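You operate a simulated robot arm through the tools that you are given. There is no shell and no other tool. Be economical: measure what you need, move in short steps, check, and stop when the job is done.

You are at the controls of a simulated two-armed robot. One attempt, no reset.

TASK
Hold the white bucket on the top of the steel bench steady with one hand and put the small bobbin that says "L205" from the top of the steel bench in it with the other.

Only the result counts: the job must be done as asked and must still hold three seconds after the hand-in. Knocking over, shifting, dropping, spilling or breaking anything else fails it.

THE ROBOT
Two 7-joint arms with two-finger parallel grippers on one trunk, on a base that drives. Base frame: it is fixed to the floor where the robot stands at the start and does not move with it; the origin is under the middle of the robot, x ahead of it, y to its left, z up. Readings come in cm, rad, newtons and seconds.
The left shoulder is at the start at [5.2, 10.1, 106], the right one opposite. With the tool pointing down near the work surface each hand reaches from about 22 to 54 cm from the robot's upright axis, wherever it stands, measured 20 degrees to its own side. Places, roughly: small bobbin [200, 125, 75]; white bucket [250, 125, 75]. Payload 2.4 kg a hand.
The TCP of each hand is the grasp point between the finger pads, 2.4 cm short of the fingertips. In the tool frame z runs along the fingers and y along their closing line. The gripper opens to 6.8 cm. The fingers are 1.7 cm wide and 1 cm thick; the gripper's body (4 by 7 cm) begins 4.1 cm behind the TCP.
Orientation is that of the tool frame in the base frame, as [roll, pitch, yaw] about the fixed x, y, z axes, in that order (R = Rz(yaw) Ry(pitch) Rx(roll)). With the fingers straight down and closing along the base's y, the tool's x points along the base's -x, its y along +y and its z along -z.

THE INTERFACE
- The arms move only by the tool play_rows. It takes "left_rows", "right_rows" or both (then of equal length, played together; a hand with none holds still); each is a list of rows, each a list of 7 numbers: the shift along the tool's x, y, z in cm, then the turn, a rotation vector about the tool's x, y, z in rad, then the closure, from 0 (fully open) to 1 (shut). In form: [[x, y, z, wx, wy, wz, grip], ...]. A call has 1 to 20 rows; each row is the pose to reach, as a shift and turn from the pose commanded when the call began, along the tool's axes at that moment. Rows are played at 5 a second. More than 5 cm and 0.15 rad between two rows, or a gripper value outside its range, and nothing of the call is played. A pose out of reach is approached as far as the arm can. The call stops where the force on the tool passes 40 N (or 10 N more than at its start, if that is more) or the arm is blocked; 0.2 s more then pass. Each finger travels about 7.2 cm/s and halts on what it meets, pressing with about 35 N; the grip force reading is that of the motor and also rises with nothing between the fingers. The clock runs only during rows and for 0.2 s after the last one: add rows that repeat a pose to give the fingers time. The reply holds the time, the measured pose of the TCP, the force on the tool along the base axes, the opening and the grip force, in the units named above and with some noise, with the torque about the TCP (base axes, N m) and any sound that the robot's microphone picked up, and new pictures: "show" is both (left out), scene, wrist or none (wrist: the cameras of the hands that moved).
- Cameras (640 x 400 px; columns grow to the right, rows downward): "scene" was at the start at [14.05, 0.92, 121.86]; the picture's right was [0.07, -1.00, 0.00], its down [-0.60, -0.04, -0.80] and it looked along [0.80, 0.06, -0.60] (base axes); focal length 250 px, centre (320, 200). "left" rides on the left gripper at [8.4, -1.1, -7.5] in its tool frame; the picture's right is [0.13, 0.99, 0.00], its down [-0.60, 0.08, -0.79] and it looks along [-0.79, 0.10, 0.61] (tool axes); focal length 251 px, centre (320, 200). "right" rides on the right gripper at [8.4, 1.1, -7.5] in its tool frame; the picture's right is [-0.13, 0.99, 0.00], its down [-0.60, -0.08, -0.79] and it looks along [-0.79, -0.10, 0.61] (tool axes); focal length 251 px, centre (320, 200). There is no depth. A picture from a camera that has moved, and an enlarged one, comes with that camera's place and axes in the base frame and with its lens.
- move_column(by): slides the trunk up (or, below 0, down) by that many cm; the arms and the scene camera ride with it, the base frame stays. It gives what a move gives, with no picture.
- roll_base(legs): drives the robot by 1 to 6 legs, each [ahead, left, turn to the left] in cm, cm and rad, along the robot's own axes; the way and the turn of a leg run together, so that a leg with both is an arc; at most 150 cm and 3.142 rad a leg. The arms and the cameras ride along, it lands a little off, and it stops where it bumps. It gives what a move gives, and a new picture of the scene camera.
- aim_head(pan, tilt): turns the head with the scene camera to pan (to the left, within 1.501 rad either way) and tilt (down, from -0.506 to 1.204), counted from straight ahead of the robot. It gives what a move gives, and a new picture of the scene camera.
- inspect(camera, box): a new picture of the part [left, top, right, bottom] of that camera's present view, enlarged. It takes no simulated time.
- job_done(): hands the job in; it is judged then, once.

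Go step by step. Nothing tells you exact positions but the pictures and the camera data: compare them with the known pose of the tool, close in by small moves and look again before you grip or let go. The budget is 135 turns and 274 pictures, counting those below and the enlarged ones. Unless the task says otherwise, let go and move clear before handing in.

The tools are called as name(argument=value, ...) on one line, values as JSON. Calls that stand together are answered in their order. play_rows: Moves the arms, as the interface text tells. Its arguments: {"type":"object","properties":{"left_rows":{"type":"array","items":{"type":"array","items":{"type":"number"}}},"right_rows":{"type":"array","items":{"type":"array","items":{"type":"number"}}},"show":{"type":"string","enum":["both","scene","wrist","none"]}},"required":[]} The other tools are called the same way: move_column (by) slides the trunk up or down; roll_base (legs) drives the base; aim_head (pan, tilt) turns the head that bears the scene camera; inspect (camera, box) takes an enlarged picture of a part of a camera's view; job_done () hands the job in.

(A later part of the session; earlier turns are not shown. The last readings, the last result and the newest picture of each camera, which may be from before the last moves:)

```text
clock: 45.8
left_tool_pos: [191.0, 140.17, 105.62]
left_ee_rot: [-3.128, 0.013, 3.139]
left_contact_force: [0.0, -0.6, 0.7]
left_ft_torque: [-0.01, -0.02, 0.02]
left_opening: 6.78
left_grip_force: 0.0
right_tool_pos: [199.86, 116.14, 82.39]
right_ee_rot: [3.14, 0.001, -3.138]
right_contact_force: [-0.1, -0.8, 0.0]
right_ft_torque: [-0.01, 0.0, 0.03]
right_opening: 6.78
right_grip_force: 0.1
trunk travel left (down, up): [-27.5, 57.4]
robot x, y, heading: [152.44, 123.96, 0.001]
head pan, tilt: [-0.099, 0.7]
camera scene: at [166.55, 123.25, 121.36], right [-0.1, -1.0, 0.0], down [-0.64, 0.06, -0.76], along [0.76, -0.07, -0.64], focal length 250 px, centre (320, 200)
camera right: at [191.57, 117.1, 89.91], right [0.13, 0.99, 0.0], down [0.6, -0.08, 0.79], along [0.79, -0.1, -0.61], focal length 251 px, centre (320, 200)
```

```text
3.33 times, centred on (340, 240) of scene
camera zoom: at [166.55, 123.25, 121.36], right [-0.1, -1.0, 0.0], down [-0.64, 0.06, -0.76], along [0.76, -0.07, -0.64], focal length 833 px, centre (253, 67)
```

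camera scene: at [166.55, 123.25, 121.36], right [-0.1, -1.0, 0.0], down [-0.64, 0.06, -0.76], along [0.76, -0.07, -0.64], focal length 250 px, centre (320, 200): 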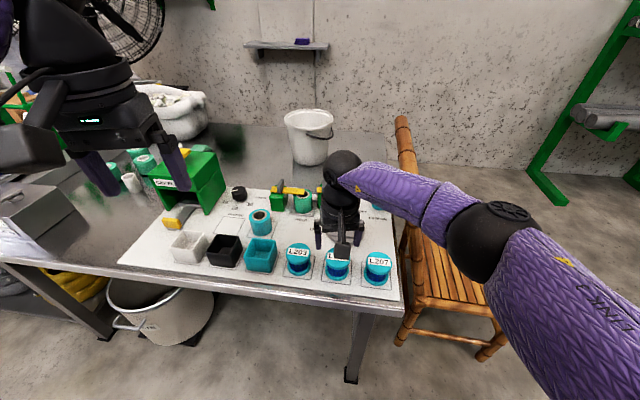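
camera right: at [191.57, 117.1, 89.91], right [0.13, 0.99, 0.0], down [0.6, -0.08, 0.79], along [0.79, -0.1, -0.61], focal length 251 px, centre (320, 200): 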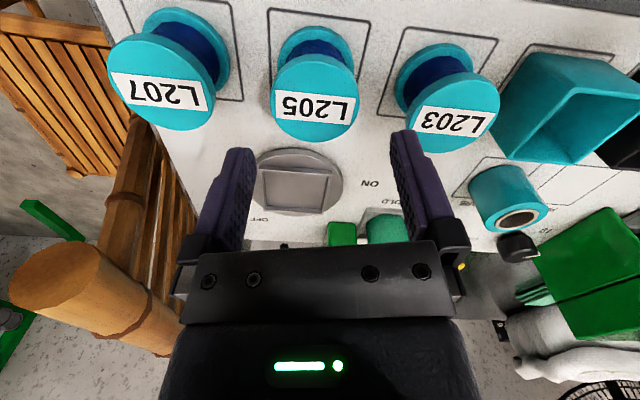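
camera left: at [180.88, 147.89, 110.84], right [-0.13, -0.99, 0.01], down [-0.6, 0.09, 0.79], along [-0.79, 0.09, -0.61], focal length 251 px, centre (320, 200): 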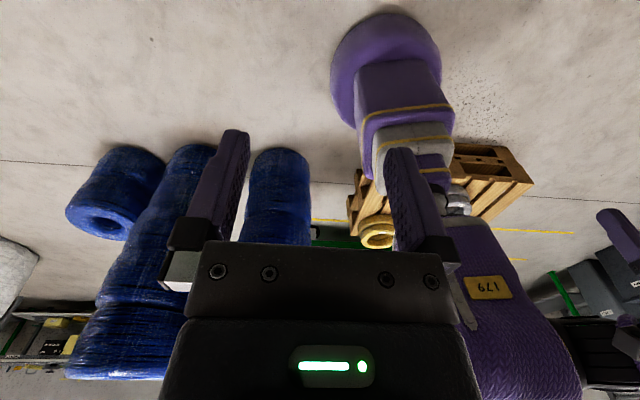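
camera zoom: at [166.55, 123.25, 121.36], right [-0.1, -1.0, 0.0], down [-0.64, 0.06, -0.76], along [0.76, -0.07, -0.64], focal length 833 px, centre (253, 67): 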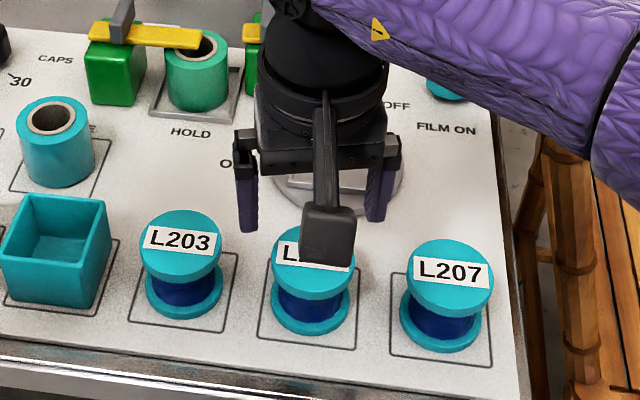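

Alignment agrees within 3 mm. I lower around the bobbin, guarded.

play_rows(right_rows=[[0, -0.3, 2, 0, 0, 0, 0], [0, -0.3, 4, 0, 0, 0, 0], [0, -0.3, 6, 0, 0, 0, 0], [0, -0.3, 7.2, 0, 0, 0, 0], [0, -0.3, 7.8, 0, 0, 0, 0], [0, -0.3, 7.8, 0, 0, 0, 0]], show="both")

inspect(camera="scene", box=[280, 200, 400, 300])

```text
clock: 47.2
left_tool_pos: [190.99, 140.35, 105.61]
left_ee_rot: [-3.128, 0.014, 3.138]
left_contact_force: [-1.2, 0.2, -0.4]
left_ft_torque: [0.0, 0.0, -0.04]
left_opening: 6.79
left_grip_force: 0.1
right_tool_pos: [199.95, 116.02, 74.69]
right_ee_rot: [3.14, -0.001, -3.14]
right_contact_force: [0.1, -0.1, -0.7]
right_ft_torque: [0.0, 0.0, 0.03]
right_opening: 6.79
right_grip_force: 0.0
trunk travel left (down, up): [-27.5, 57.4]
robot x, y, heading: [152.72, 123.86, 0.004]
head pan, tilt: [-0.099, 0.7]
camera scene: at [166.54, 123.25, 121.35], right [-0.1, -1.0, 0.0], down [-0.64, 0.06, -0.76], along [0.76, -0.07, -0.64], focal length 250 px, centre (320, 200)
camera right: at [191.64, 116.91, 82.33], right [0.13, 0.99, 0.0], down [0.6, -0.08, 0.79], along [0.79, -0.1, -0.61], focal length 251 px, centre (320, 200)
```

scene: 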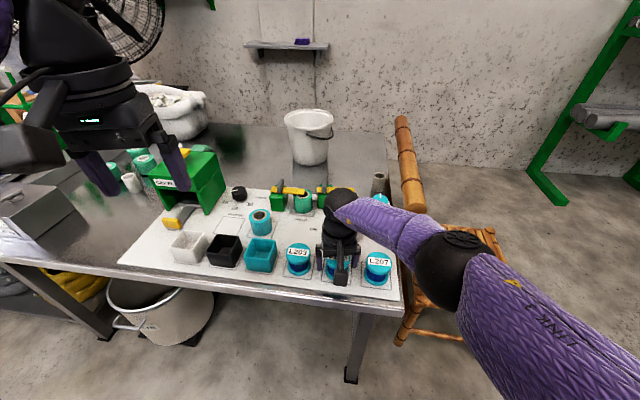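
right: 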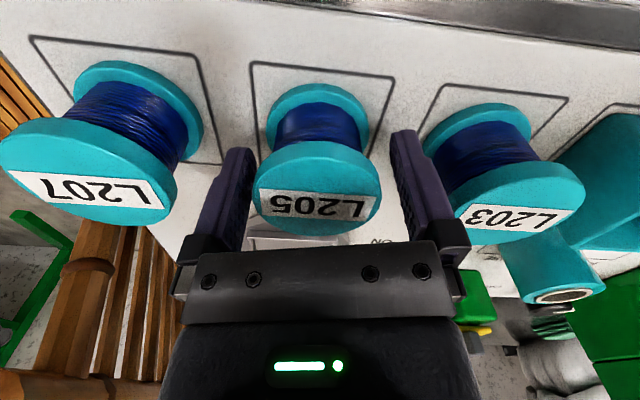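

```text
4.00 times, centred on (340, 250) of scene
camera zoom: at [166.54, 123.25, 121.35], right [-0.1, -1.0, 0.0], down [-0.64, 0.06, -0.76], along [0.76, -0.07, -0.64], focal length 1000 px, centre (240, 0)
```

zoom: 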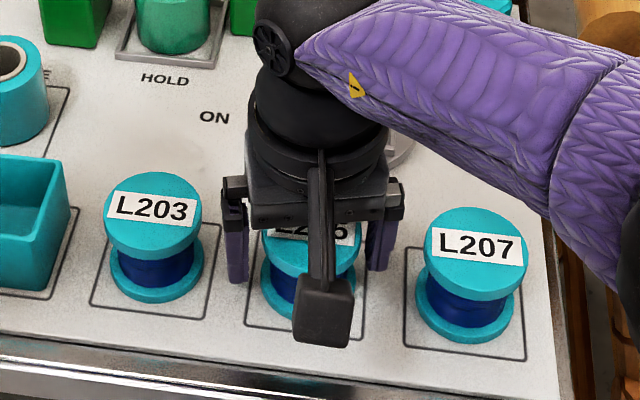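

Flange top is at z≈75.7; I centre 3 mm, lower a bit more and close.

play_rows(right_rows=[[0.15, -0.3, 0.4, 0, 0, 0, 0], [0.15, -0.3, 0.8, 0, 0, 0, 0], [0.15, -0.3, 0.8, 0, 0, 0, 0.2], [0.15, -0.3, 0.8, 0, 0, 0, 0.5], [0.15, -0.3, 0.8, 0, 0, 0, 0.8], [0.15, -0.3, 0.8, 0, 0, 0, 1], [0.15, -0.3, 0.8, 0, 0, 0, 1], [0.15, -0.3, 0.8, 0, 0, 0, 1]], show="wrist")

```text
clock: 49.0
left_tool_pos: [191.13, 140.19, 105.54]
left_ee_rot: [-3.126, 0.013, 3.138]
left_contact_force: [0.1, 0.1, -0.5]
left_ft_torque: [0.0, 0.01, 0.02]
left_opening: 6.81
left_grip_force: 0.0
right_tool_pos: [199.78, 115.45, 73.89]
right_ee_rot: [3.14, -0.001, -3.14]
right_contact_force: [0.4, 1.2, -0.2]
right_ft_torque: [0.0, -0.08, 0.04]
right_opening: 5.37
right_grip_force: 35.0
trunk travel left (down, up): [-27.5, 57.4]
robot x, y, heading: [152.39, 123.89, 0.0]
head pan, tilt: [-0.099, 0.7]
camera right: at [191.47, 116.54, 81.52], right [0.13, 0.99, 0.0], down [0.6, -0.08, 0.79], along [0.79, -0.1, -0.61], focal length 251 px, centre (320, 200)
```

right: 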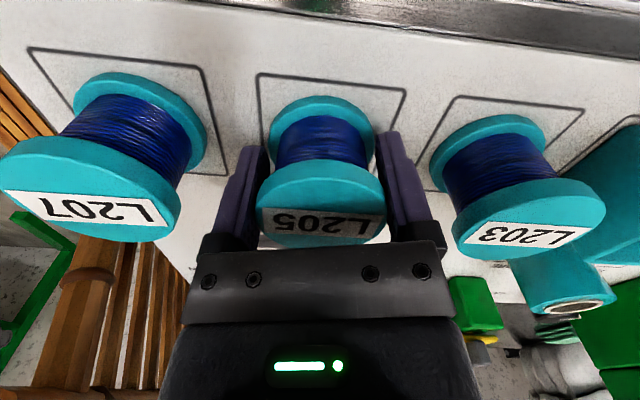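

L205 is gripped at 5.4 cm. I lift it straight up.

play_rows(right_rows=[[0, 0, -1.5, 0, 0, 0, 1], [0, 0, -4, 0, 0, 0, 1], [0, 0, -8, 0, 0, 0, 1], [0, 0, -12, 0, 0, 0, 1], [0, 0, -16, 0, 0, 0, 1], [0, 0, -20, 0, 0, 0, 1], [0, 0, -24, 0, 0, 0, 1], [0, 0, -28, 0, 0, 0, 1]], show="both")

```text
clock: 50.8
left_tool_pos: [190.97, 140.13, 105.48]
left_ee_rot: [-3.125, 0.012, 3.137]
left_contact_force: [-0.2, 0.8, -0.2]
left_ft_torque: [-0.04, -0.03, 0.02]
left_opening: 6.82
left_grip_force: 0.2
right_tool_pos: [199.62, 115.56, 101.7]
right_ee_rot: [3.14, 0.001, -3.137]
right_contact_force: [0.1, -1.0, -1.3]
right_ft_torque: [0.03, -0.03, -0.01]
right_opening: 5.34
right_grip_force: 34.9
trunk travel left (down, up): [-27.5, 57.4]
robot x, y, heading: [152.67, 123.82, 0.002]
head pan, tilt: [-0.099, 0.7]
camera scene: at [166.54, 123.25, 121.35], right [-0.1, -1.0, 0.0], down [-0.64, 0.06, -0.76], along [0.76, -0.07, -0.64], focal length 250 px, centre (320, 200)
camera right: at [191.26, 116.66, 109.33], right [0.13, 0.99, 0.0], down [0.6, -0.08, 0.79], along [0.79, -0.1, -0.61], focal length 251 px, centre (320, 200)
```

scene: 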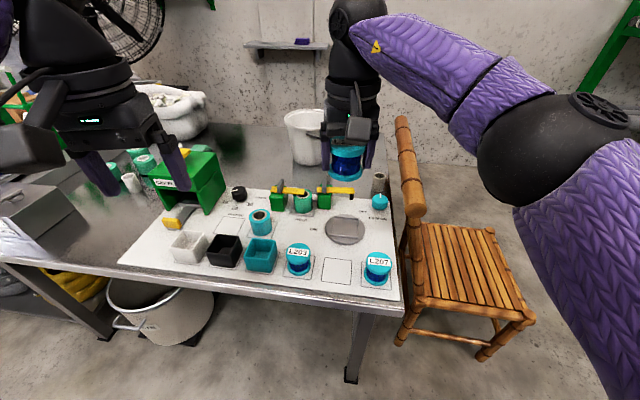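
right: 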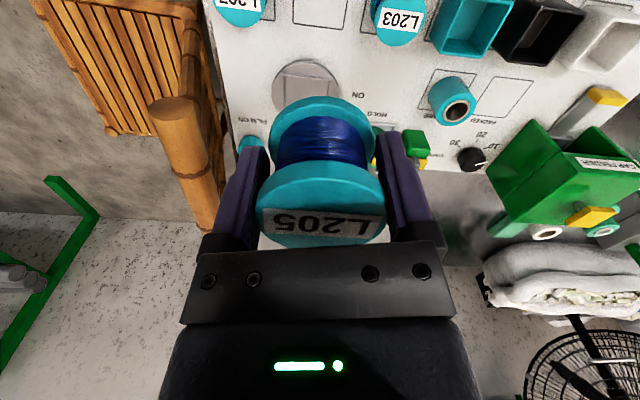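

Bobbin in hand. Now I shift left, turn slightly to face the bucket, and roll in toward the bench part way.

roll_base(legs=[[0, 7.2, 0], [0, 0, -0.18], [26.6, 4.8, 0]])

```text
clock: 54.0
left_tool_pos: [220.52, 140.45, 105.58]
left_ee_rot: [-3.129, 0.014, 2.964]
left_contact_force: [-0.4, 0.0, 0.0]
left_ft_torque: [-0.03, -0.01, 0.0]
left_opening: 6.8
left_grip_force: 0.0
right_tool_pos: [224.61, 114.6, 101.66]
right_ee_rot: [3.139, 0.0, 2.967]
right_contact_force: [-0.2, -0.1, -2.0]
right_ft_torque: [0.0, 0.02, -0.02]
right_opening: 5.39
right_grip_force: 35.2
trunk travel left (down, up): [-27.5, 57.4]
robot x, y, heading: [180.03, 130.63, -0.167]
head pan, tilt: [-0.099, 0.7]
camera scene: at [193.46, 127.95, 121.35], right [-0.27, -0.96, 0.0], down [-0.62, 0.17, -0.76], along [0.74, -0.21, -0.64], focal length 250 px, centre (320, 200)
```

scene: 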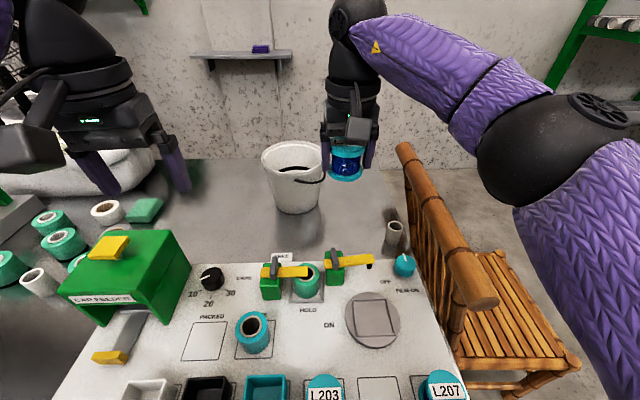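

inspect(camera="scene", box=[240, 120, 360, 220])

inspect(camera="left", box=[0, 0, 640, 400])

inspect(camera="right", box=[0, 0, 640, 400])

```text
4.00 times, centred on (300, 170) of scene
camera zoom: at [193.46, 127.95, 121.35], right [-0.27, -0.96, 0.0], down [-0.62, 0.17, -0.76], along [0.74, -0.21, -0.64], focal length 1000 px, centre (400, 320)
```

zoom: 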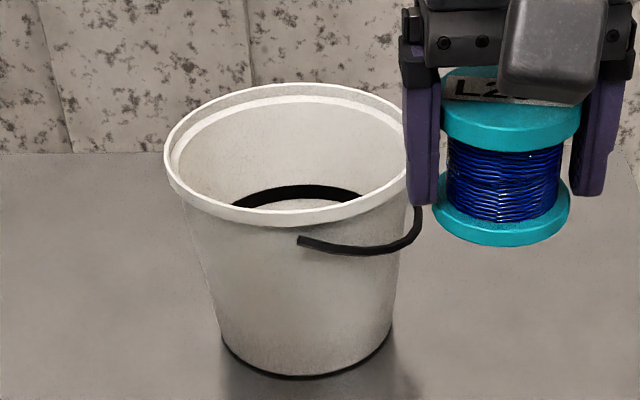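

```text
1.00 times, centred on (320, 200) of left (not enlarged: the box is as wide or as high as the picture)
camera zoom: at [211.99, 140.94, 113.11], right [0.05, 1.0, -0.02], down [0.6, -0.02, 0.8], along [0.8, -0.05, -0.6], focal length 251 px, centre (320, 200)
```

zoom: 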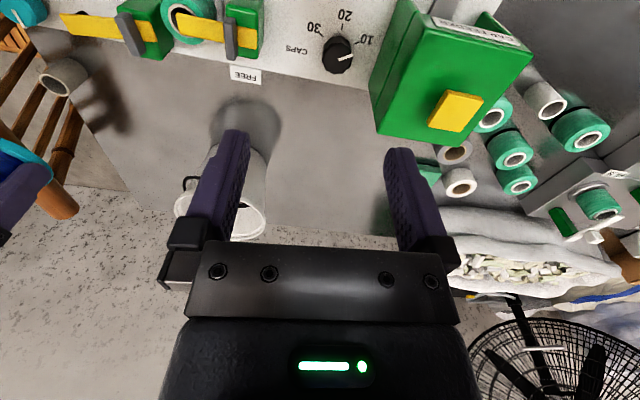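

```text
1.00 times, centred on (320, 200) of right (not enlarged: the box is as wide or as high as the picture)
camera zoom: at [216.72, 117.18, 109.26], right [0.3, 0.95, 0.0], down [0.58, -0.18, 0.79], along [0.76, -0.24, -0.61], focal length 251 px, centre (320, 200)
```

zoom: 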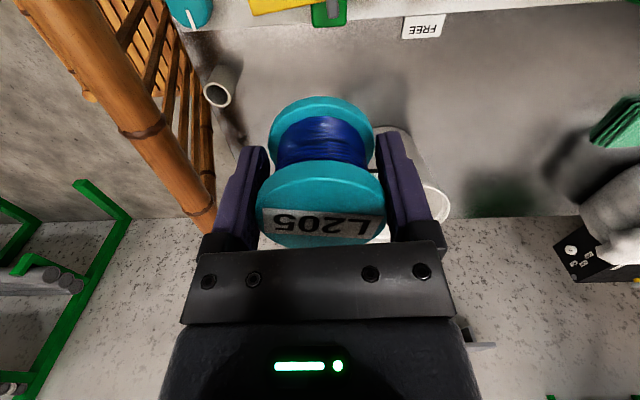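

Bucket centre ≈ (254,119), rim z≈85.5, radius ≈8.5. I roll in the last stretch.

roll_base(legs=[[5.6, 1.2, 0]])

aim_head(pan=0.0, tilt=0.55)

```text
clock: 55.0
left_tool_pos: [226.24, 140.39, 105.52]
left_ee_rot: [-3.126, 0.011, 2.96]
left_contact_force: [0.6, -0.1, 0.5]
left_ft_torque: [-0.02, 0.0, 0.0]
left_opening: 6.81
left_grip_force: 0.2
right_tool_pos: [230.27, 114.67, 101.68]
right_ee_rot: [3.139, 0.0, 2.968]
right_contact_force: [-0.3, 0.0, -1.1]
right_ft_torque: [0.02, 0.02, -0.02]
right_opening: 5.41
right_grip_force: 35.0
trunk travel left (down, up): [-27.5, 57.4]
robot x, y, heading: [185.4, 131.05, -0.173]
head pan, tilt: [-0.099, 0.7]
camera scene: at [199.13, 128.12, 121.34], right [-0.27, -0.96, 0.0], down [-0.62, 0.17, -0.76], along [0.74, -0.21, -0.64], focal length 250 px, centre (320, 200)
```

scene: 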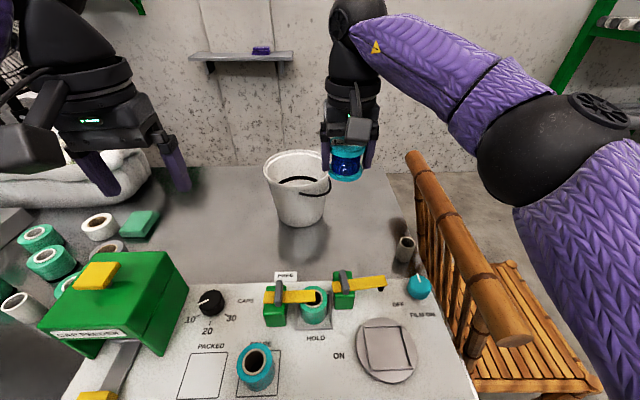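

```text
clock: 55.7
left_tool_pos: [226.36, 140.56, 105.54]
left_ee_rot: [-3.127, 0.013, 2.961]
left_contact_force: [1.0, 0.0, -0.6]
left_ft_torque: [0.01, 0.03, 0.0]
left_opening: 6.78
left_grip_force: 0.1
right_tool_pos: [230.34, 114.66, 101.7]
right_ee_rot: [3.139, -0.001, 2.967]
right_contact_force: [-0.5, 0.6, -1.5]
right_ft_torque: [0.01, -0.01, -0.01]
right_opening: 5.38
right_grip_force: 34.7
trunk travel left (down, up): [-27.5, 57.4]
robot x, y, heading: [185.35, 131.08, -0.17]
head pan, tilt: [0.0, 0.55]
camera scene: at [199.75, 128.85, 122.66], right [-0.17, -0.98, 0.0], down [-0.52, 0.09, -0.85], along [0.84, -0.15, -0.52], focal length 250 px, centre (320, 200)
```

scene: 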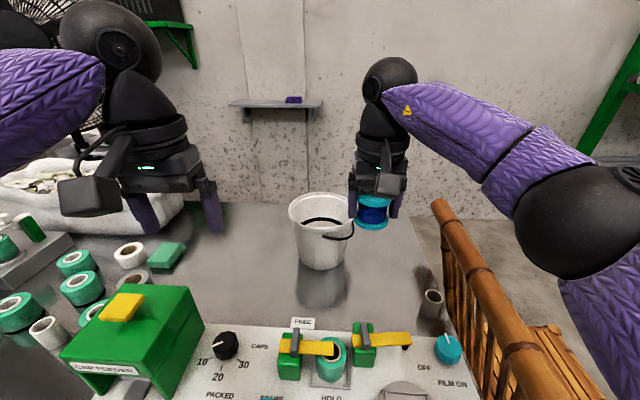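

inspect(camera="scene", box=[270, 170, 390, 280])

```text
3.64 times, centred on (330, 225) of scene
camera zoom: at [199.75, 128.85, 122.66], right [-0.17, -0.98, 0.0], down [-0.52, 0.09, -0.85], along [0.84, -0.15, -0.52], focal length 909 px, centre (284, 109)
```

zoom: 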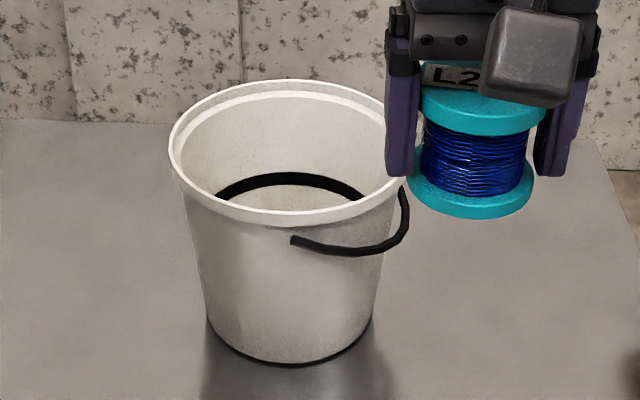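

Rim centre ≈ (252.9,119.3), z≈86.2, r≈8.4; the bail ear is at the front centre. I roll in 1.8 cm more to ease the reach.

roll_base(legs=[[1.8, 0.5, 0]])

```text
clock: 56.5
left_tool_pos: [228.19, 140.64, 105.72]
left_ee_rot: [-3.127, 0.013, 2.962]
left_contact_force: [-0.3, 0.3, 0.2]
left_ft_torque: [-0.01, 0.01, 0.01]
left_opening: 6.81
left_grip_force: 0.0
right_tool_pos: [232.23, 114.91, 101.65]
right_ee_rot: [3.141, 0.0, 2.966]
right_contact_force: [-0.3, 0.2, -1.5]
right_ft_torque: [0.03, 0.04, -0.01]
right_opening: 5.39
right_grip_force: 35.2
trunk travel left (down, up): [-27.5, 57.4]
robot x, y, heading: [187.38, 131.45, -0.177]
head pan, tilt: [0.0, 0.55]
camera scene: at [201.67, 129.04, 122.67], right [-0.17, -0.98, 0.0], down [-0.51, 0.09, -0.85], along [0.84, -0.15, -0.52], focal length 250 px, centre (320, 200)
```

scene: 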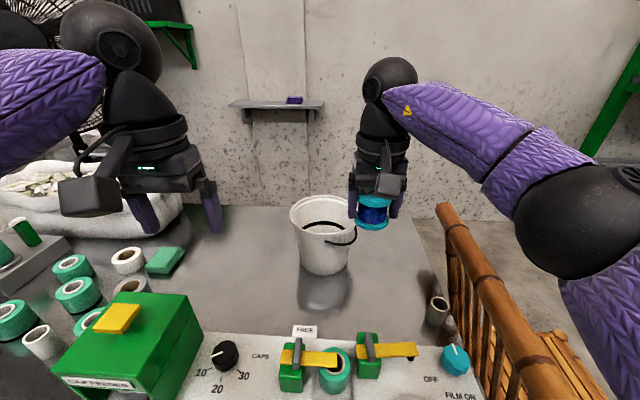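

I pull the right hand back a little, then swing the left hand into a tilted pre-grasp pose above the front-left rim.

play_rows(right_rows=[[2, -1, -2, 0, 0, 0, 1], [4, -2, -4, 0, 0, 0, 1], [6, -3, -6, 0, 0, 0, 1]], show="none")

play_rows(left_rows=[[-2, -1.4, 0, 0.024, -0.076, -0.097, 0], [-4, -2.8, 1, 0.048, -0.151, -0.195, 0], [-6, -4.2, 2, 0.072, -0.227, -0.292, 0], [-8, -5.6, 4, 0.096, -0.302, -0.39, 0], [-10, -7, 5, 0.119, -0.378, -0.487, 0], [-12, -8.4, 6, 0.143, -0.454, -0.584, 0], [-14, -10, 7.5, 0.167, -0.529, -0.682, 0], [-16, -11.5, 9, 0.191, -0.605, -0.779, 0], [-16.9, -12.15, 10, 0.191, -0.605, -0.779, 0], [-16.9, -12.15, 10, 0.191, -0.605, -0.779, 0]], show="both")

```text
clock: 57.3
left_tool_pos: [228.22, 140.66, 105.66]
left_ee_rot: [-3.128, 0.013, 2.961]
left_contact_force: [-1.4, 0.5, 0.9]
left_ft_torque: [-0.01, 0.04, -0.01]
left_opening: 6.82
left_grip_force: 0.0
right_tool_pos: [225.63, 112.76, 107.87]
right_ee_rot: [-3.141, 0.0, 2.966]
right_contact_force: [-0.7, -0.7, -2.3]
right_ft_torque: [-0.01, 0.01, 0.03]
right_opening: 5.38
right_grip_force: 35.0
trunk travel left (down, up): [-27.5, 57.4]
robot x, y, heading: [187.33, 131.21, -0.172]
head pan, tilt: [0.0, 0.55]
```

```text
clock: 59.5
left_tool_pos: [242.83, 125.39, 96.19]
left_ee_rot: [-2.688, 0.45, -2.407]
left_contact_force: [0.2, 0.6, 0.5]
left_ft_torque: [-0.05, 0.01, -0.01]
left_opening: 6.83
left_grip_force: 0.1
right_tool_pos: [225.84, 112.94, 107.94]
right_ee_rot: [3.139, 0.001, 2.968]
right_contact_force: [0.2, -0.1, -1.8]
right_ft_torque: [-0.02, 0.0, -0.01]
right_opening: 5.37
right_grip_force: 35.1
trunk travel left (down, up): [-27.5, 57.4]
robot x, y, heading: [187.37, 131.31, -0.17]
head pan, tilt: [0.0, 0.55]
camera scene: at [201.68, 129.02, 122.67], right [-0.17, -0.98, 0.0], down [-0.51, 0.09, -0.85], along [0.84, -0.15, -0.52], focal length 250 px, centre (320, 200)
camera left: at [233.31, 119.93, 99.14], right [-0.54, 0.71, -0.45], down [-0.1, 0.48, 0.87], along [0.83, 0.52, -0.19], focal length 251 px, centre (320, 200)
```

scene: 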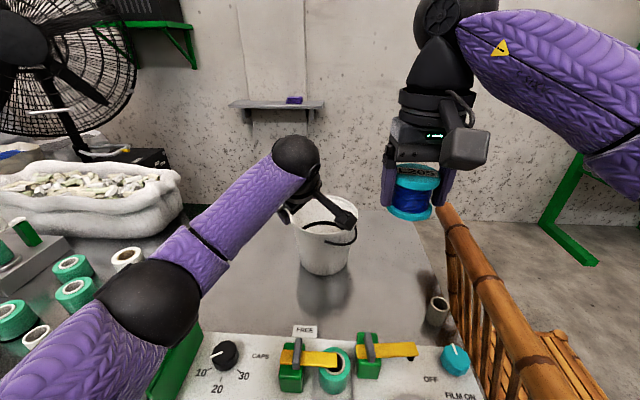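
left: 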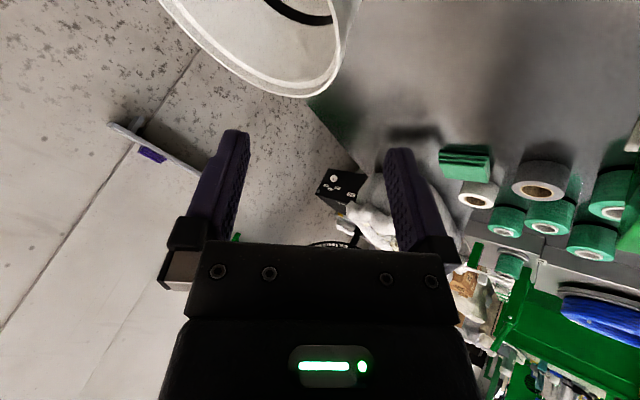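

The wrist view confirms the rim circle (centre within a few mm). I go half-way in along the fingers and look again.

play_rows(left_rows=[[0.6, 0.6, 2, 0, 0, 0, 0], [1.08, 1.14, 4, 0, 0, 0, 0], [1.08, 1.14, 6, 0, 0, 0, 0], [1.08, 1.14, 7, 0, 0, 0, 0], [1.08, 1.14, 7, 0, 0, 0, 0]], show="both")

inspect(camera="scene", box=[250, 130, 400, 280])

```text
clock: 60.7
left_tool_pos: [245.62, 125.29, 89.41]
left_ee_rot: [-2.687, 0.452, -2.406]
left_contact_force: [0.0, 0.9, 0.0]
left_ft_torque: [-0.01, 0.0, 0.01]
left_opening: 6.79
left_grip_force: 0.1
right_tool_pos: [225.77, 112.92, 107.76]
right_ee_rot: [3.139, 0.0, 2.965]
right_contact_force: [0.0, -0.2, -0.7]
right_ft_torque: [-0.01, -0.01, 0.02]
right_opening: 5.38
right_grip_force: 34.7
trunk travel left (down, up): [-27.5, 57.4]
robot x, y, heading: [187.25, 131.38, -0.174]
head pan, tilt: [0.0, 0.55]
camera scene: at [201.68, 129.02, 122.67], right [-0.17, -0.98, 0.0], down [-0.51, 0.09, -0.85], along [0.84, -0.15, -0.52], focal length 250 px, centre (320, 200)
camera left: at [236.05, 119.88, 92.4], right [-0.54, 0.71, -0.45], down [-0.1, 0.48, 0.87], along [0.83, 0.52, -0.19], focal length 251 px, centre (320, 200)
```

scene: 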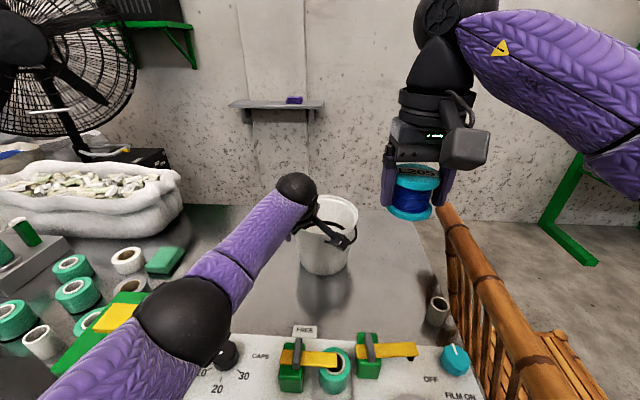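
left: 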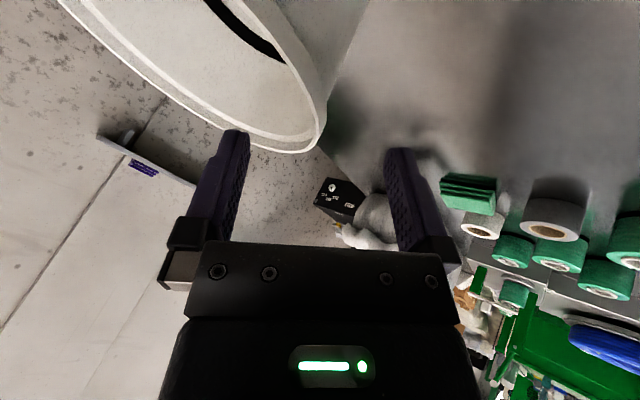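

```text
2.67 times, centred on (325, 205) of scene
camera zoom: at [201.68, 129.02, 122.67], right [-0.17, -0.98, 0.0], down [-0.51, 0.09, -0.85], along [0.84, -0.15, -0.52], focal length 667 px, centre (307, 187)
```

zoom: 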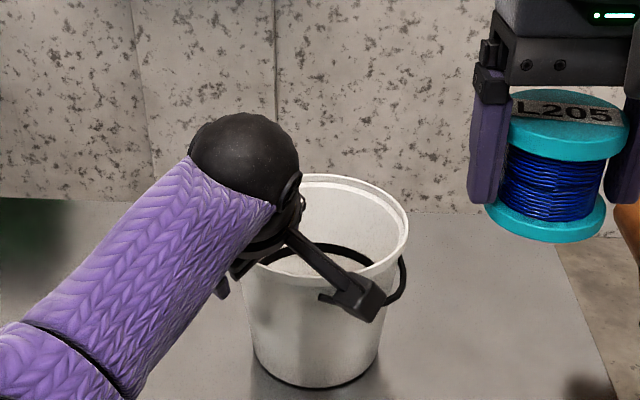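

The lip sits centred between the fingers. I advance the last 3.4 cm, guarded.

play_rows(left_rows=[[0, 0, 1, 0, 0, 0, 0], [0, 0, 2, 0, 0, 0, 0], [0, 0, 2.8, 0, 0, 0, 0], [0, 0, 3.4, 0, 0, 0, 0], [0, 0, 3.4, 0, 0, 0, 0]], show="both")

inspect(camera="scene", box=[250, 130, 400, 280])

```text
clock: 61.9
left_tool_pos: [246.69, 125.61, 86.69]
left_ee_rot: [-2.688, 0.451, -2.408]
left_contact_force: [0.5, -0.4, 0.2]
left_ft_torque: [0.01, 0.01, 0.0]
left_opening: 6.8
left_grip_force: 0.0
left hand out of reach, approached as far as the arm can: row 3, 4, 5
right_tool_pos: [225.94, 112.98, 107.86]
right_ee_rot: [3.14, 0.001, 2.968]
right_contact_force: [0.5, -0.7, -1.4]
right_ft_torque: [0.01, 0.05, -0.02]
right_opening: 5.4
right_grip_force: 35.3
trunk travel left (down, up): [-27.5, 57.4]
robot x, y, heading: [187.69, 131.58, -0.174]
head pan, tilt: [0.0, 0.55]
camera scene: at [201.67, 129.02, 122.67], right [-0.17, -0.98, 0.0], down [-0.51, 0.09, -0.85], along [0.84, -0.15, -0.52], focal length 250 px, centre (320, 200)
camera left: at [237.15, 120.26, 89.55], right [-0.54, 0.71, -0.45], down [-0.1, 0.48, 0.87], along [0.83, 0.52, -0.19], focal length 251 px, centre (320, 200)
```

scene: 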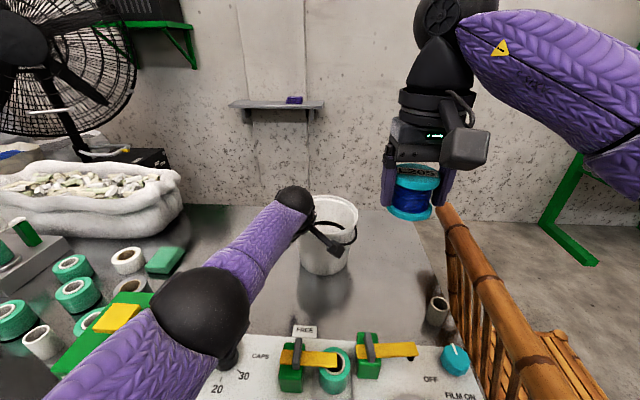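
left: 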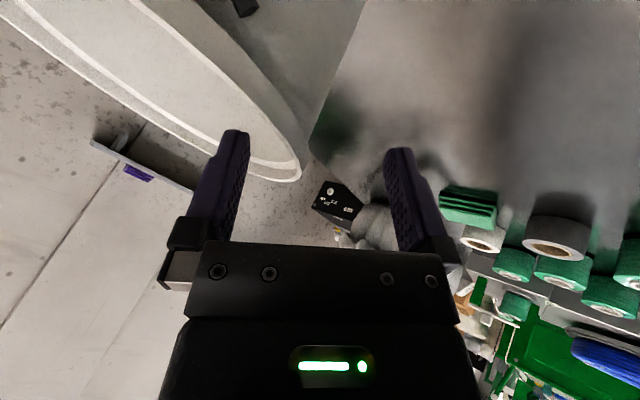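

```text
2.67 times, centred on (325, 205) of scene
camera zoom: at [201.67, 129.02, 122.67], right [-0.17, -0.98, 0.0], down [-0.51, 0.09, -0.85], along [0.84, -0.15, -0.52], focal length 667 px, centre (307, 187)
```

zoom: 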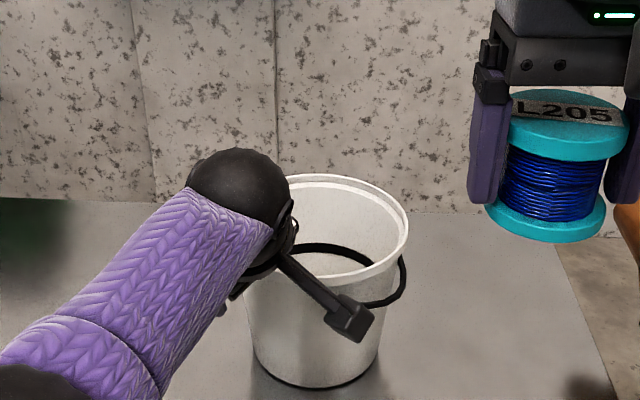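

The arm is at its reach limit and the lip sits nearer the inner finger. I lean the tool a bit more along the rim, which frees reach, and see where it lands.

play_rows(left_rows=[[0, 0, 0, 0, -0.1, 0, 0], [0, 0, 0, 0, -0.2, 0, 0], [0, 0, 0, 0, -0.2, 0, 0]], show="wrist")

```text
clock: 62.7
left_tool_pos: [246.62, 125.69, 86.73]
left_ee_rot: [-2.631, 0.63, -2.298]
left_contact_force: [1.3, -0.4, -0.5]
left_ft_torque: [0.0, 0.01, 0.01]
left_opening: 6.8
left_grip_force: 0.1
right_tool_pos: [225.8, 112.79, 107.82]
right_ee_rot: [3.14, 0.002, 2.967]
right_contact_force: [-1.1, -0.7, -0.9]
right_ft_torque: [0.0, 0.01, 0.02]
right_opening: 5.4
right_grip_force: 35.4
trunk travel left (down, up): [-27.5, 57.4]
robot x, y, heading: [187.57, 131.55, -0.178]
head pan, tilt: [0.0, 0.55]
camera left: at [237.26, 119.39, 87.51], right [-0.53, 0.71, -0.47], down [-0.27, 0.38, 0.88], along [0.81, 0.59, -0.01], focal length 251 px, centre (320, 200)
```

left: 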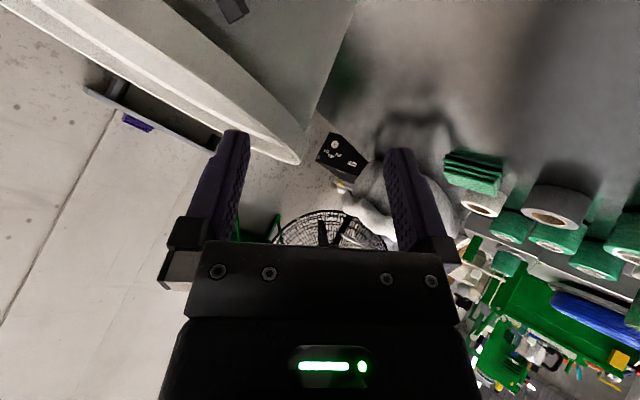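

Now I shift 0.7 cm inward and a touch deeper to centre the lip.

play_rows(left_rows=[[0, -0.35, 0.3, 0, 0, 0, 0], [0, -0.7, 0.6, 0, 0, 0, 0], [0, -0.7, 0.6, 0, 0, 0, 0]], show="wrist")

```text
clock: 63.5
left_tool_pos: [247.28, 125.27, 86.53]
left_ee_rot: [-2.634, 0.627, -2.3]
left_contact_force: [0.6, 0.4, 0.0]
left_ft_torque: [-0.01, 0.0, -0.02]
left_opening: 6.79
left_grip_force: 0.1
right_tool_pos: [225.87, 112.92, 107.86]
right_ee_rot: [3.142, 0.001, 2.967]
right_contact_force: [-0.3, 0.7, -1.3]
right_ft_torque: [0.03, 0.01, 0.01]
right_opening: 5.37
right_grip_force: 35.2
trunk travel left (down, up): [-27.5, 57.4]
robot x, y, heading: [187.52, 131.34, -0.174]
head pan, tilt: [0.0, 0.55]
camera left: at [237.87, 118.98, 87.39], right [-0.53, 0.71, -0.47], down [-0.27, 0.38, 0.88], along [0.81, 0.59, -0.01], focal length 251 px, centre (320, 200)
```

left: 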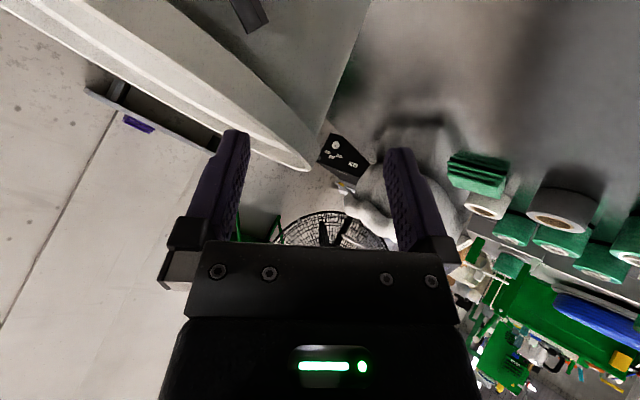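

I start closing the left gripper partway and look.

play_rows(left_rows=[[0, -0.2, 0, 0, 0, 0, 0.2], [0, -0.3, 0, 0, 0, 0, 0.4], [0, -0.3, 0, 0, 0, 0, 0.55], [0, -0.3, 0, 0, 0, 0, 0.6], [0, -0.3, 0, 0, 0, 0, 0.6]], show="wrist")

inspect(camera="left", box=[180, 80, 460, 260])

```text
clock: 64.7
left_tool_pos: [247.13, 125.29, 86.75]
left_ee_rot: [-2.632, 0.627, -2.298]
left_contact_force: [0.0, -0.4, -0.1]
left_ft_torque: [-0.01, 0.01, 0.0]
left_opening: 2.73
left_grip_force: 0.0
left hand out of reach, approached as far as the arm can: row 1, 2, 3, 4, 5
right_tool_pos: [225.79, 112.9, 107.87]
right_ee_rot: [3.141, -0.001, 2.968]
right_contact_force: [-0.4, 0.5, -2.1]
right_ft_torque: [0.03, -0.02, 0.03]
right_opening: 5.43
right_grip_force: 34.7
trunk travel left (down, up): [-27.5, 57.4]
robot x, y, heading: [187.37, 131.53, -0.177]
head pan, tilt: [0.0, 0.55]
camera left: at [237.83, 118.83, 87.49], right [-0.53, 0.71, -0.47], down [-0.27, 0.38, 0.88], along [0.81, 0.59, -0.01], focal length 251 px, centre (320, 200)
```

left: 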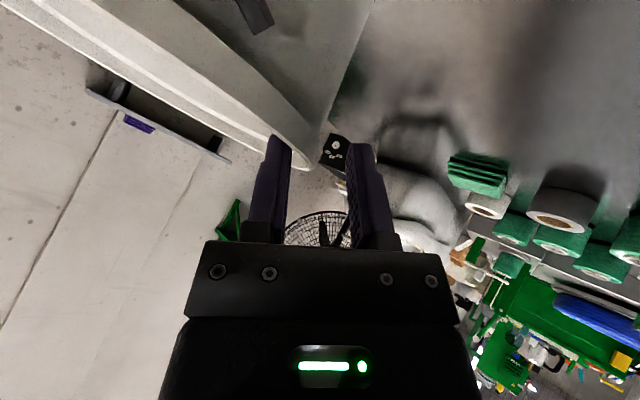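

```text
2.22 times, centred on (320, 170) of left
camera zoom: at [237.83, 118.83, 87.49], right [-0.53, 0.71, -0.47], down [-0.27, 0.38, 0.88], along [0.81, 0.59, -0.01], focal length 559 px, centre (320, 267)
```

zoom: 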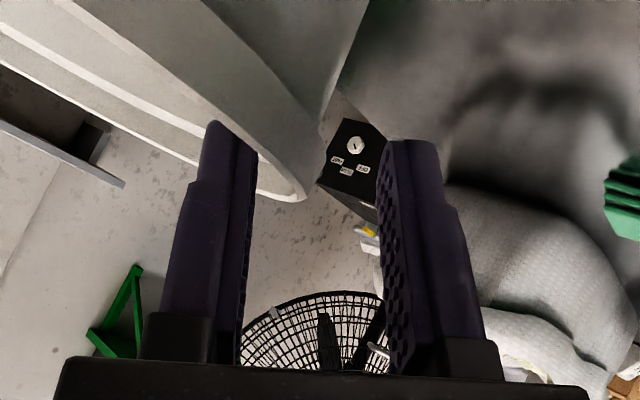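

The lip is inside the gap but nearer the inner finger. I lean a bit more for reach and shift inward 0.6 cm.

play_rows(left_rows=[[0, 0, 0, 0, -0.06, 0, 0.6], [0, 0, 0, 0, -0.12, 0, 0.6], [0, -0.3, 0, 0, -0.12, 0, 0.6], [0, -0.6, 0.2, 0, -0.12, 0, 0.6], [0, -0.6, 0.2, 0, -0.12, 0, 0.6]], show="wrist")

inspect(camera="left", box=[180, 80, 460, 260])

```text
clock: 65.9
left_tool_pos: [247.28, 125.13, 86.82]
left_ee_rot: [-2.583, 0.734, -2.219]
left_contact_force: [-0.6, 0.7, 0.0]
left_ft_torque: [-0.01, -0.02, -0.02]
left_opening: 2.74
left_grip_force: 0.0
left hand out of reach, approached as far as the arm can: row 4, 5
right_tool_pos: [225.9, 112.83, 107.89]
right_ee_rot: [3.141, 0.002, 2.967]
right_contact_force: [0.8, -0.2, -1.4]
right_ft_torque: [-0.01, 0.01, -0.01]
right_opening: 5.4
right_grip_force: 35.2
trunk travel left (down, up): [-27.5, 57.4]
robot x, y, heading: [187.54, 130.6, -0.175]
head pan, tilt: [0.0, 0.55]
camera left: at [238.14, 118.28, 86.39], right [-0.52, 0.71, -0.48], down [-0.37, 0.32, 0.87], along [0.77, 0.63, 0.1], focal length 251 px, centre (320, 200)
```

left: 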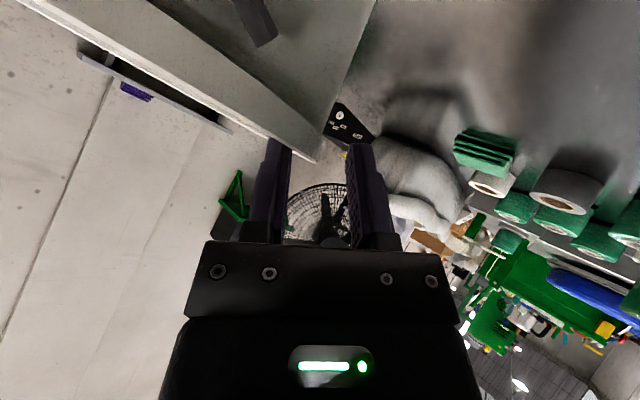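

```text
2.22 times, centred on (320, 170) of left
camera zoom: at [238.14, 118.28, 86.39], right [-0.52, 0.71, -0.48], down [-0.37, 0.32, 0.87], along [0.77, 0.63, 0.1], focal length 559 px, centre (320, 267)
```

zoom: 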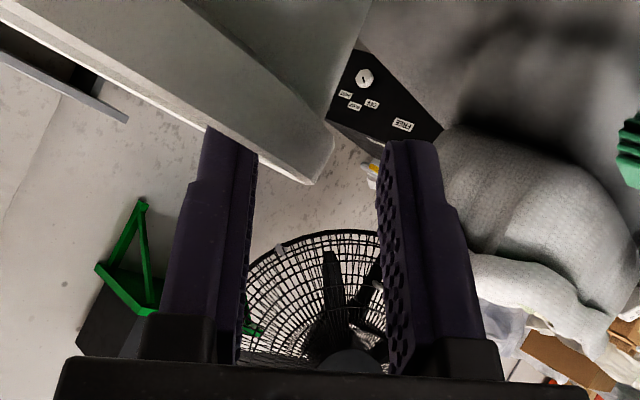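

The inner fingertip barely dips below the rim; I need about 1.2 cm more depth straight down.

play_rows(left_rows=[[0.4, 0, 0.45, 0, 0, 0, 0.5], [0.85, 0.07, 0.95, 0, 0, 0, 0.5], [0.85, 0.07, 0.95, 0, 0, 0, 0.5]], show="both")

inspect(camera="left", box=[180, 80, 460, 260])

inspect(camera="scene", box=[250, 150, 380, 280])

```text
clock: 66.7
left_tool_pos: [246.76, 125.14, 85.53]
left_ee_rot: [-2.582, 0.733, -2.221]
left_contact_force: [0.1, 0.2, 3.6]
left_ft_torque: [-0.08, 0.01, 0.0]
left_opening: 3.47
left_grip_force: 0.4
left hand out of reach, approached as far as the arm can: row 1, 2, 3
right_tool_pos: [225.71, 112.95, 107.86]
right_ee_rot: [3.138, 0.0, 2.967]
right_contact_force: [0.7, -0.2, -2.3]
right_ft_torque: [0.01, 0.02, 0.01]
right_opening: 5.35
right_grip_force: 35.1
trunk travel left (down, up): [-27.5, 57.4]
robot x, y, heading: [187.46, 131.18, -0.17]
head pan, tilt: [0.0, 0.55]
camera scene: at [201.67, 129.02, 122.67], right [-0.17, -0.98, 0.0], down [-0.51, 0.09, -0.85], along [0.84, -0.15, -0.52], focal length 250 px, centre (320, 200)
camera left: at [237.65, 118.34, 85.22], right [-0.51, 0.71, -0.48], down [-0.37, 0.32, 0.87], along [0.77, 0.63, 0.1], focal length 251 px, centre (320, 200)
```

scene: 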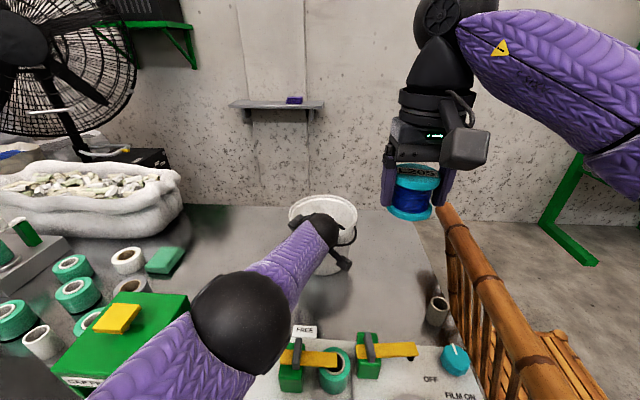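
left: 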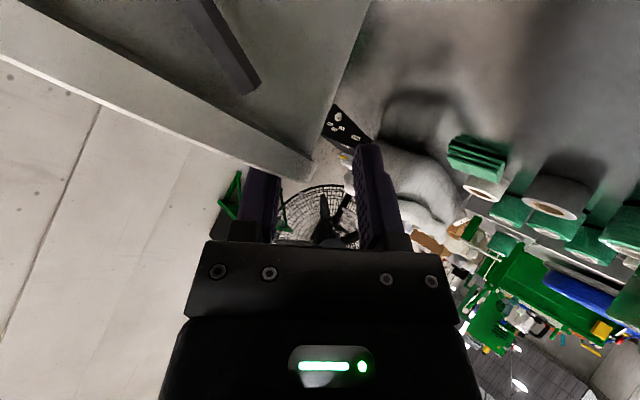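

```text
2.22 times, centred on (320, 170) of left
camera zoom: at [237.65, 118.34, 85.22], right [-0.51, 0.71, -0.48], down [-0.37, 0.32, 0.87], along [0.77, 0.63, 0.1], focal length 559 px, centre (320, 267)
```

zoom: 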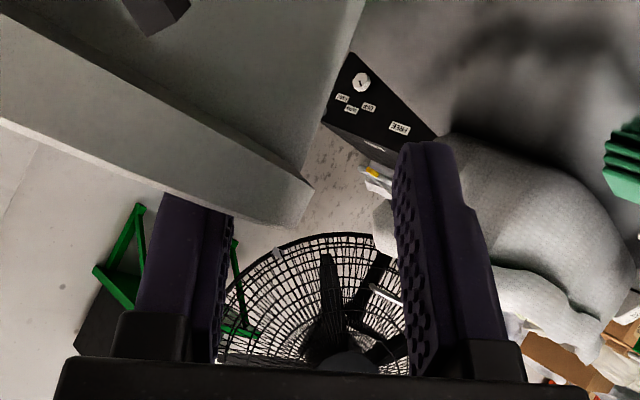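

```text
3.08 times, centred on (315, 215) of scene
camera zoom: at [201.67, 129.02, 122.67], right [-0.17, -0.98, 0.0], down [-0.51, 0.09, -0.85], along [0.84, -0.15, -0.52], focal length 769 px, centre (335, 154)
```

zoom: 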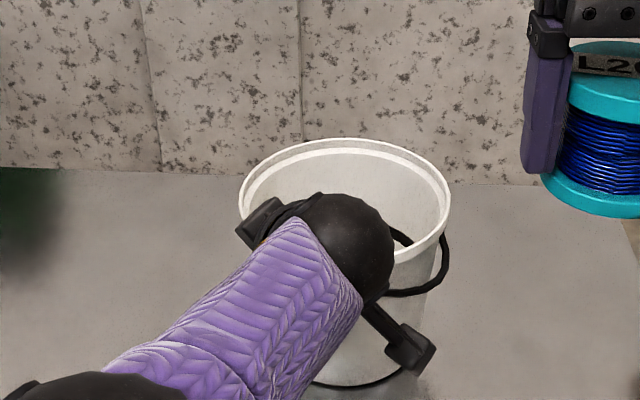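

The inner finger is now inside the wall and the outer one outside. I close gradually, watching grip force.

play_rows(left_rows=[[0, 0, 0, 0, 0, 0, 0.6], [0, 0, 0, 0, 0, 0, 0.7], [0, 0, 0, 0, 0, 0, 0.75], [0, 0, 0, 0, 0, 0, 0.75]], show="wrist")

```text
clock: 67.7
left_tool_pos: [246.67, 125.07, 85.49]
left_ee_rot: [-2.583, 0.73, -2.22]
left_contact_force: [0.1, -0.5, -0.6]
left_ft_torque: [-0.01, 0.04, 0.01]
left_opening: 1.78
left_grip_force: 0.9
right_tool_pos: [225.86, 112.76, 107.8]
right_ee_rot: [3.14, -0.001, 2.966]
right_contact_force: [0.6, -0.1, -1.1]
right_ft_torque: [-0.02, 0.01, -0.01]
right_opening: 5.36
right_grip_force: 34.9
trunk travel left (down, up): [-27.5, 57.4]
robot x, y, heading: [187.4, 131.01, -0.178]
head pan, tilt: [0.0, 0.55]
camera left: at [237.65, 118.34, 85.19], right [-0.52, 0.71, -0.48], down [-0.37, 0.32, 0.87], along [0.77, 0.63, 0.1], focal length 251 px, centre (320, 200)
```

left: 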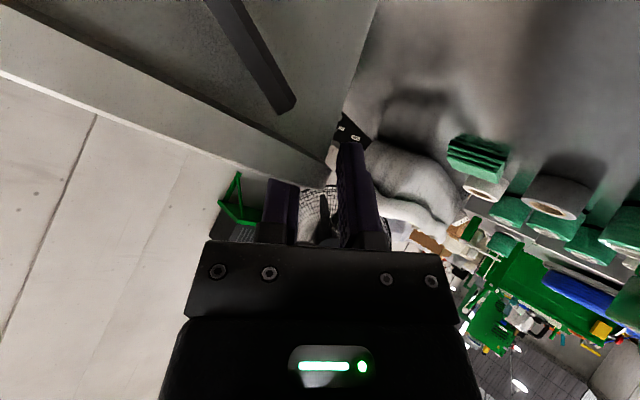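

inspect(camera="scene", box=[250, 150, 380, 280])

inspect(camera="left", box=[180, 80, 460, 260])

```text
3.08 times, centred on (315, 215) of scene
camera zoom: at [201.68, 129.01, 122.66], right [-0.17, -0.98, 0.0], down [-0.51, 0.09, -0.85], along [0.84, -0.15, -0.52], focal length 769 px, centre (335, 154)
```

zoom: 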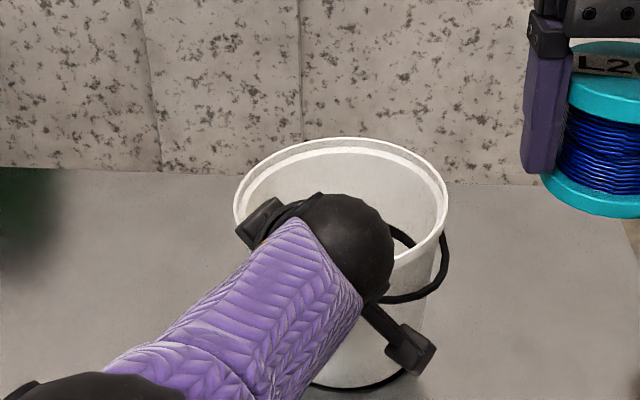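

```text
2.22 times, centred on (320, 170) of left
camera zoom: at [237.65, 118.34, 85.19], right [-0.52, 0.71, -0.48], down [-0.37, 0.32, 0.87], along [0.77, 0.63, 0.1], focal length 559 px, centre (320, 267)
```

zoom: 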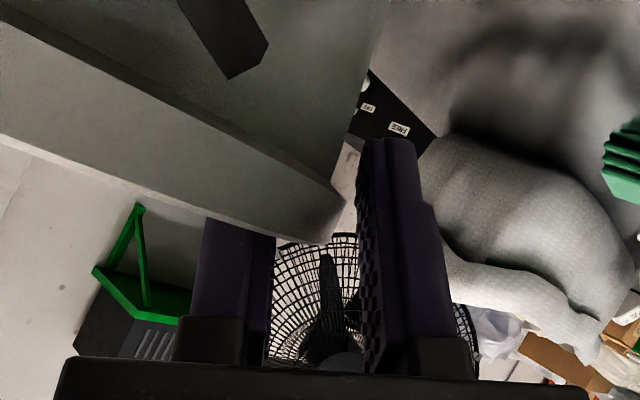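

The bucket shifted only ~3 mm; the outer pad is almost at the lip. I close the rest gently.

play_rows(left_rows=[[0, 0, 0, 0, 0, 0, 0.77], [0, 0, 0, 0, 0, 0, 0.79], [0, 0, 0, 0, 0, 0, 0.81], [0, 0, 0, 0, 0, 0, 0.81]], show="wrist")

```text
clock: 68.7
left_tool_pos: [246.66, 125.11, 85.59]
left_ee_rot: [-2.584, 0.733, -2.22]
left_contact_force: [0.8, 0.2, 1.2]
left_ft_torque: [-0.05, 0.03, 0.01]
left_opening: 1.32
left_grip_force: 0.3
right_tool_pos: [225.77, 112.92, 107.82]
right_ee_rot: [3.14, 0.001, 2.967]
right_contact_force: [-0.4, -0.1, -2.1]
right_ft_torque: [0.01, 0.05, -0.01]
right_opening: 5.4
right_grip_force: 34.5
trunk travel left (down, up): [-27.5, 57.4]
robot x, y, heading: [187.71, 131.34, -0.174]
head pan, tilt: [0.0, 0.55]
camera left: at [237.65, 118.34, 85.2], right [-0.52, 0.71, -0.48], down [-0.37, 0.32, 0.87], along [0.77, 0.63, 0.1], focal length 251 px, centre (320, 200)
```

left: 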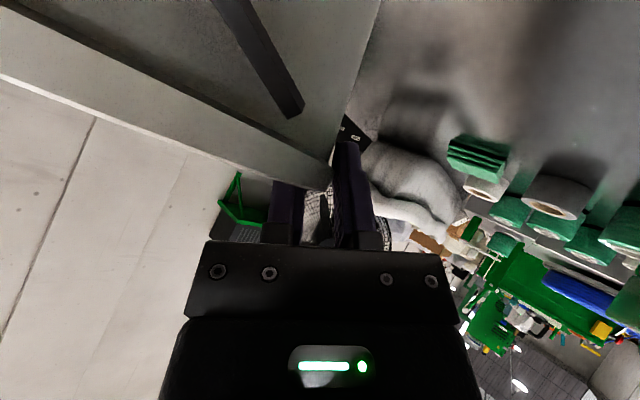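

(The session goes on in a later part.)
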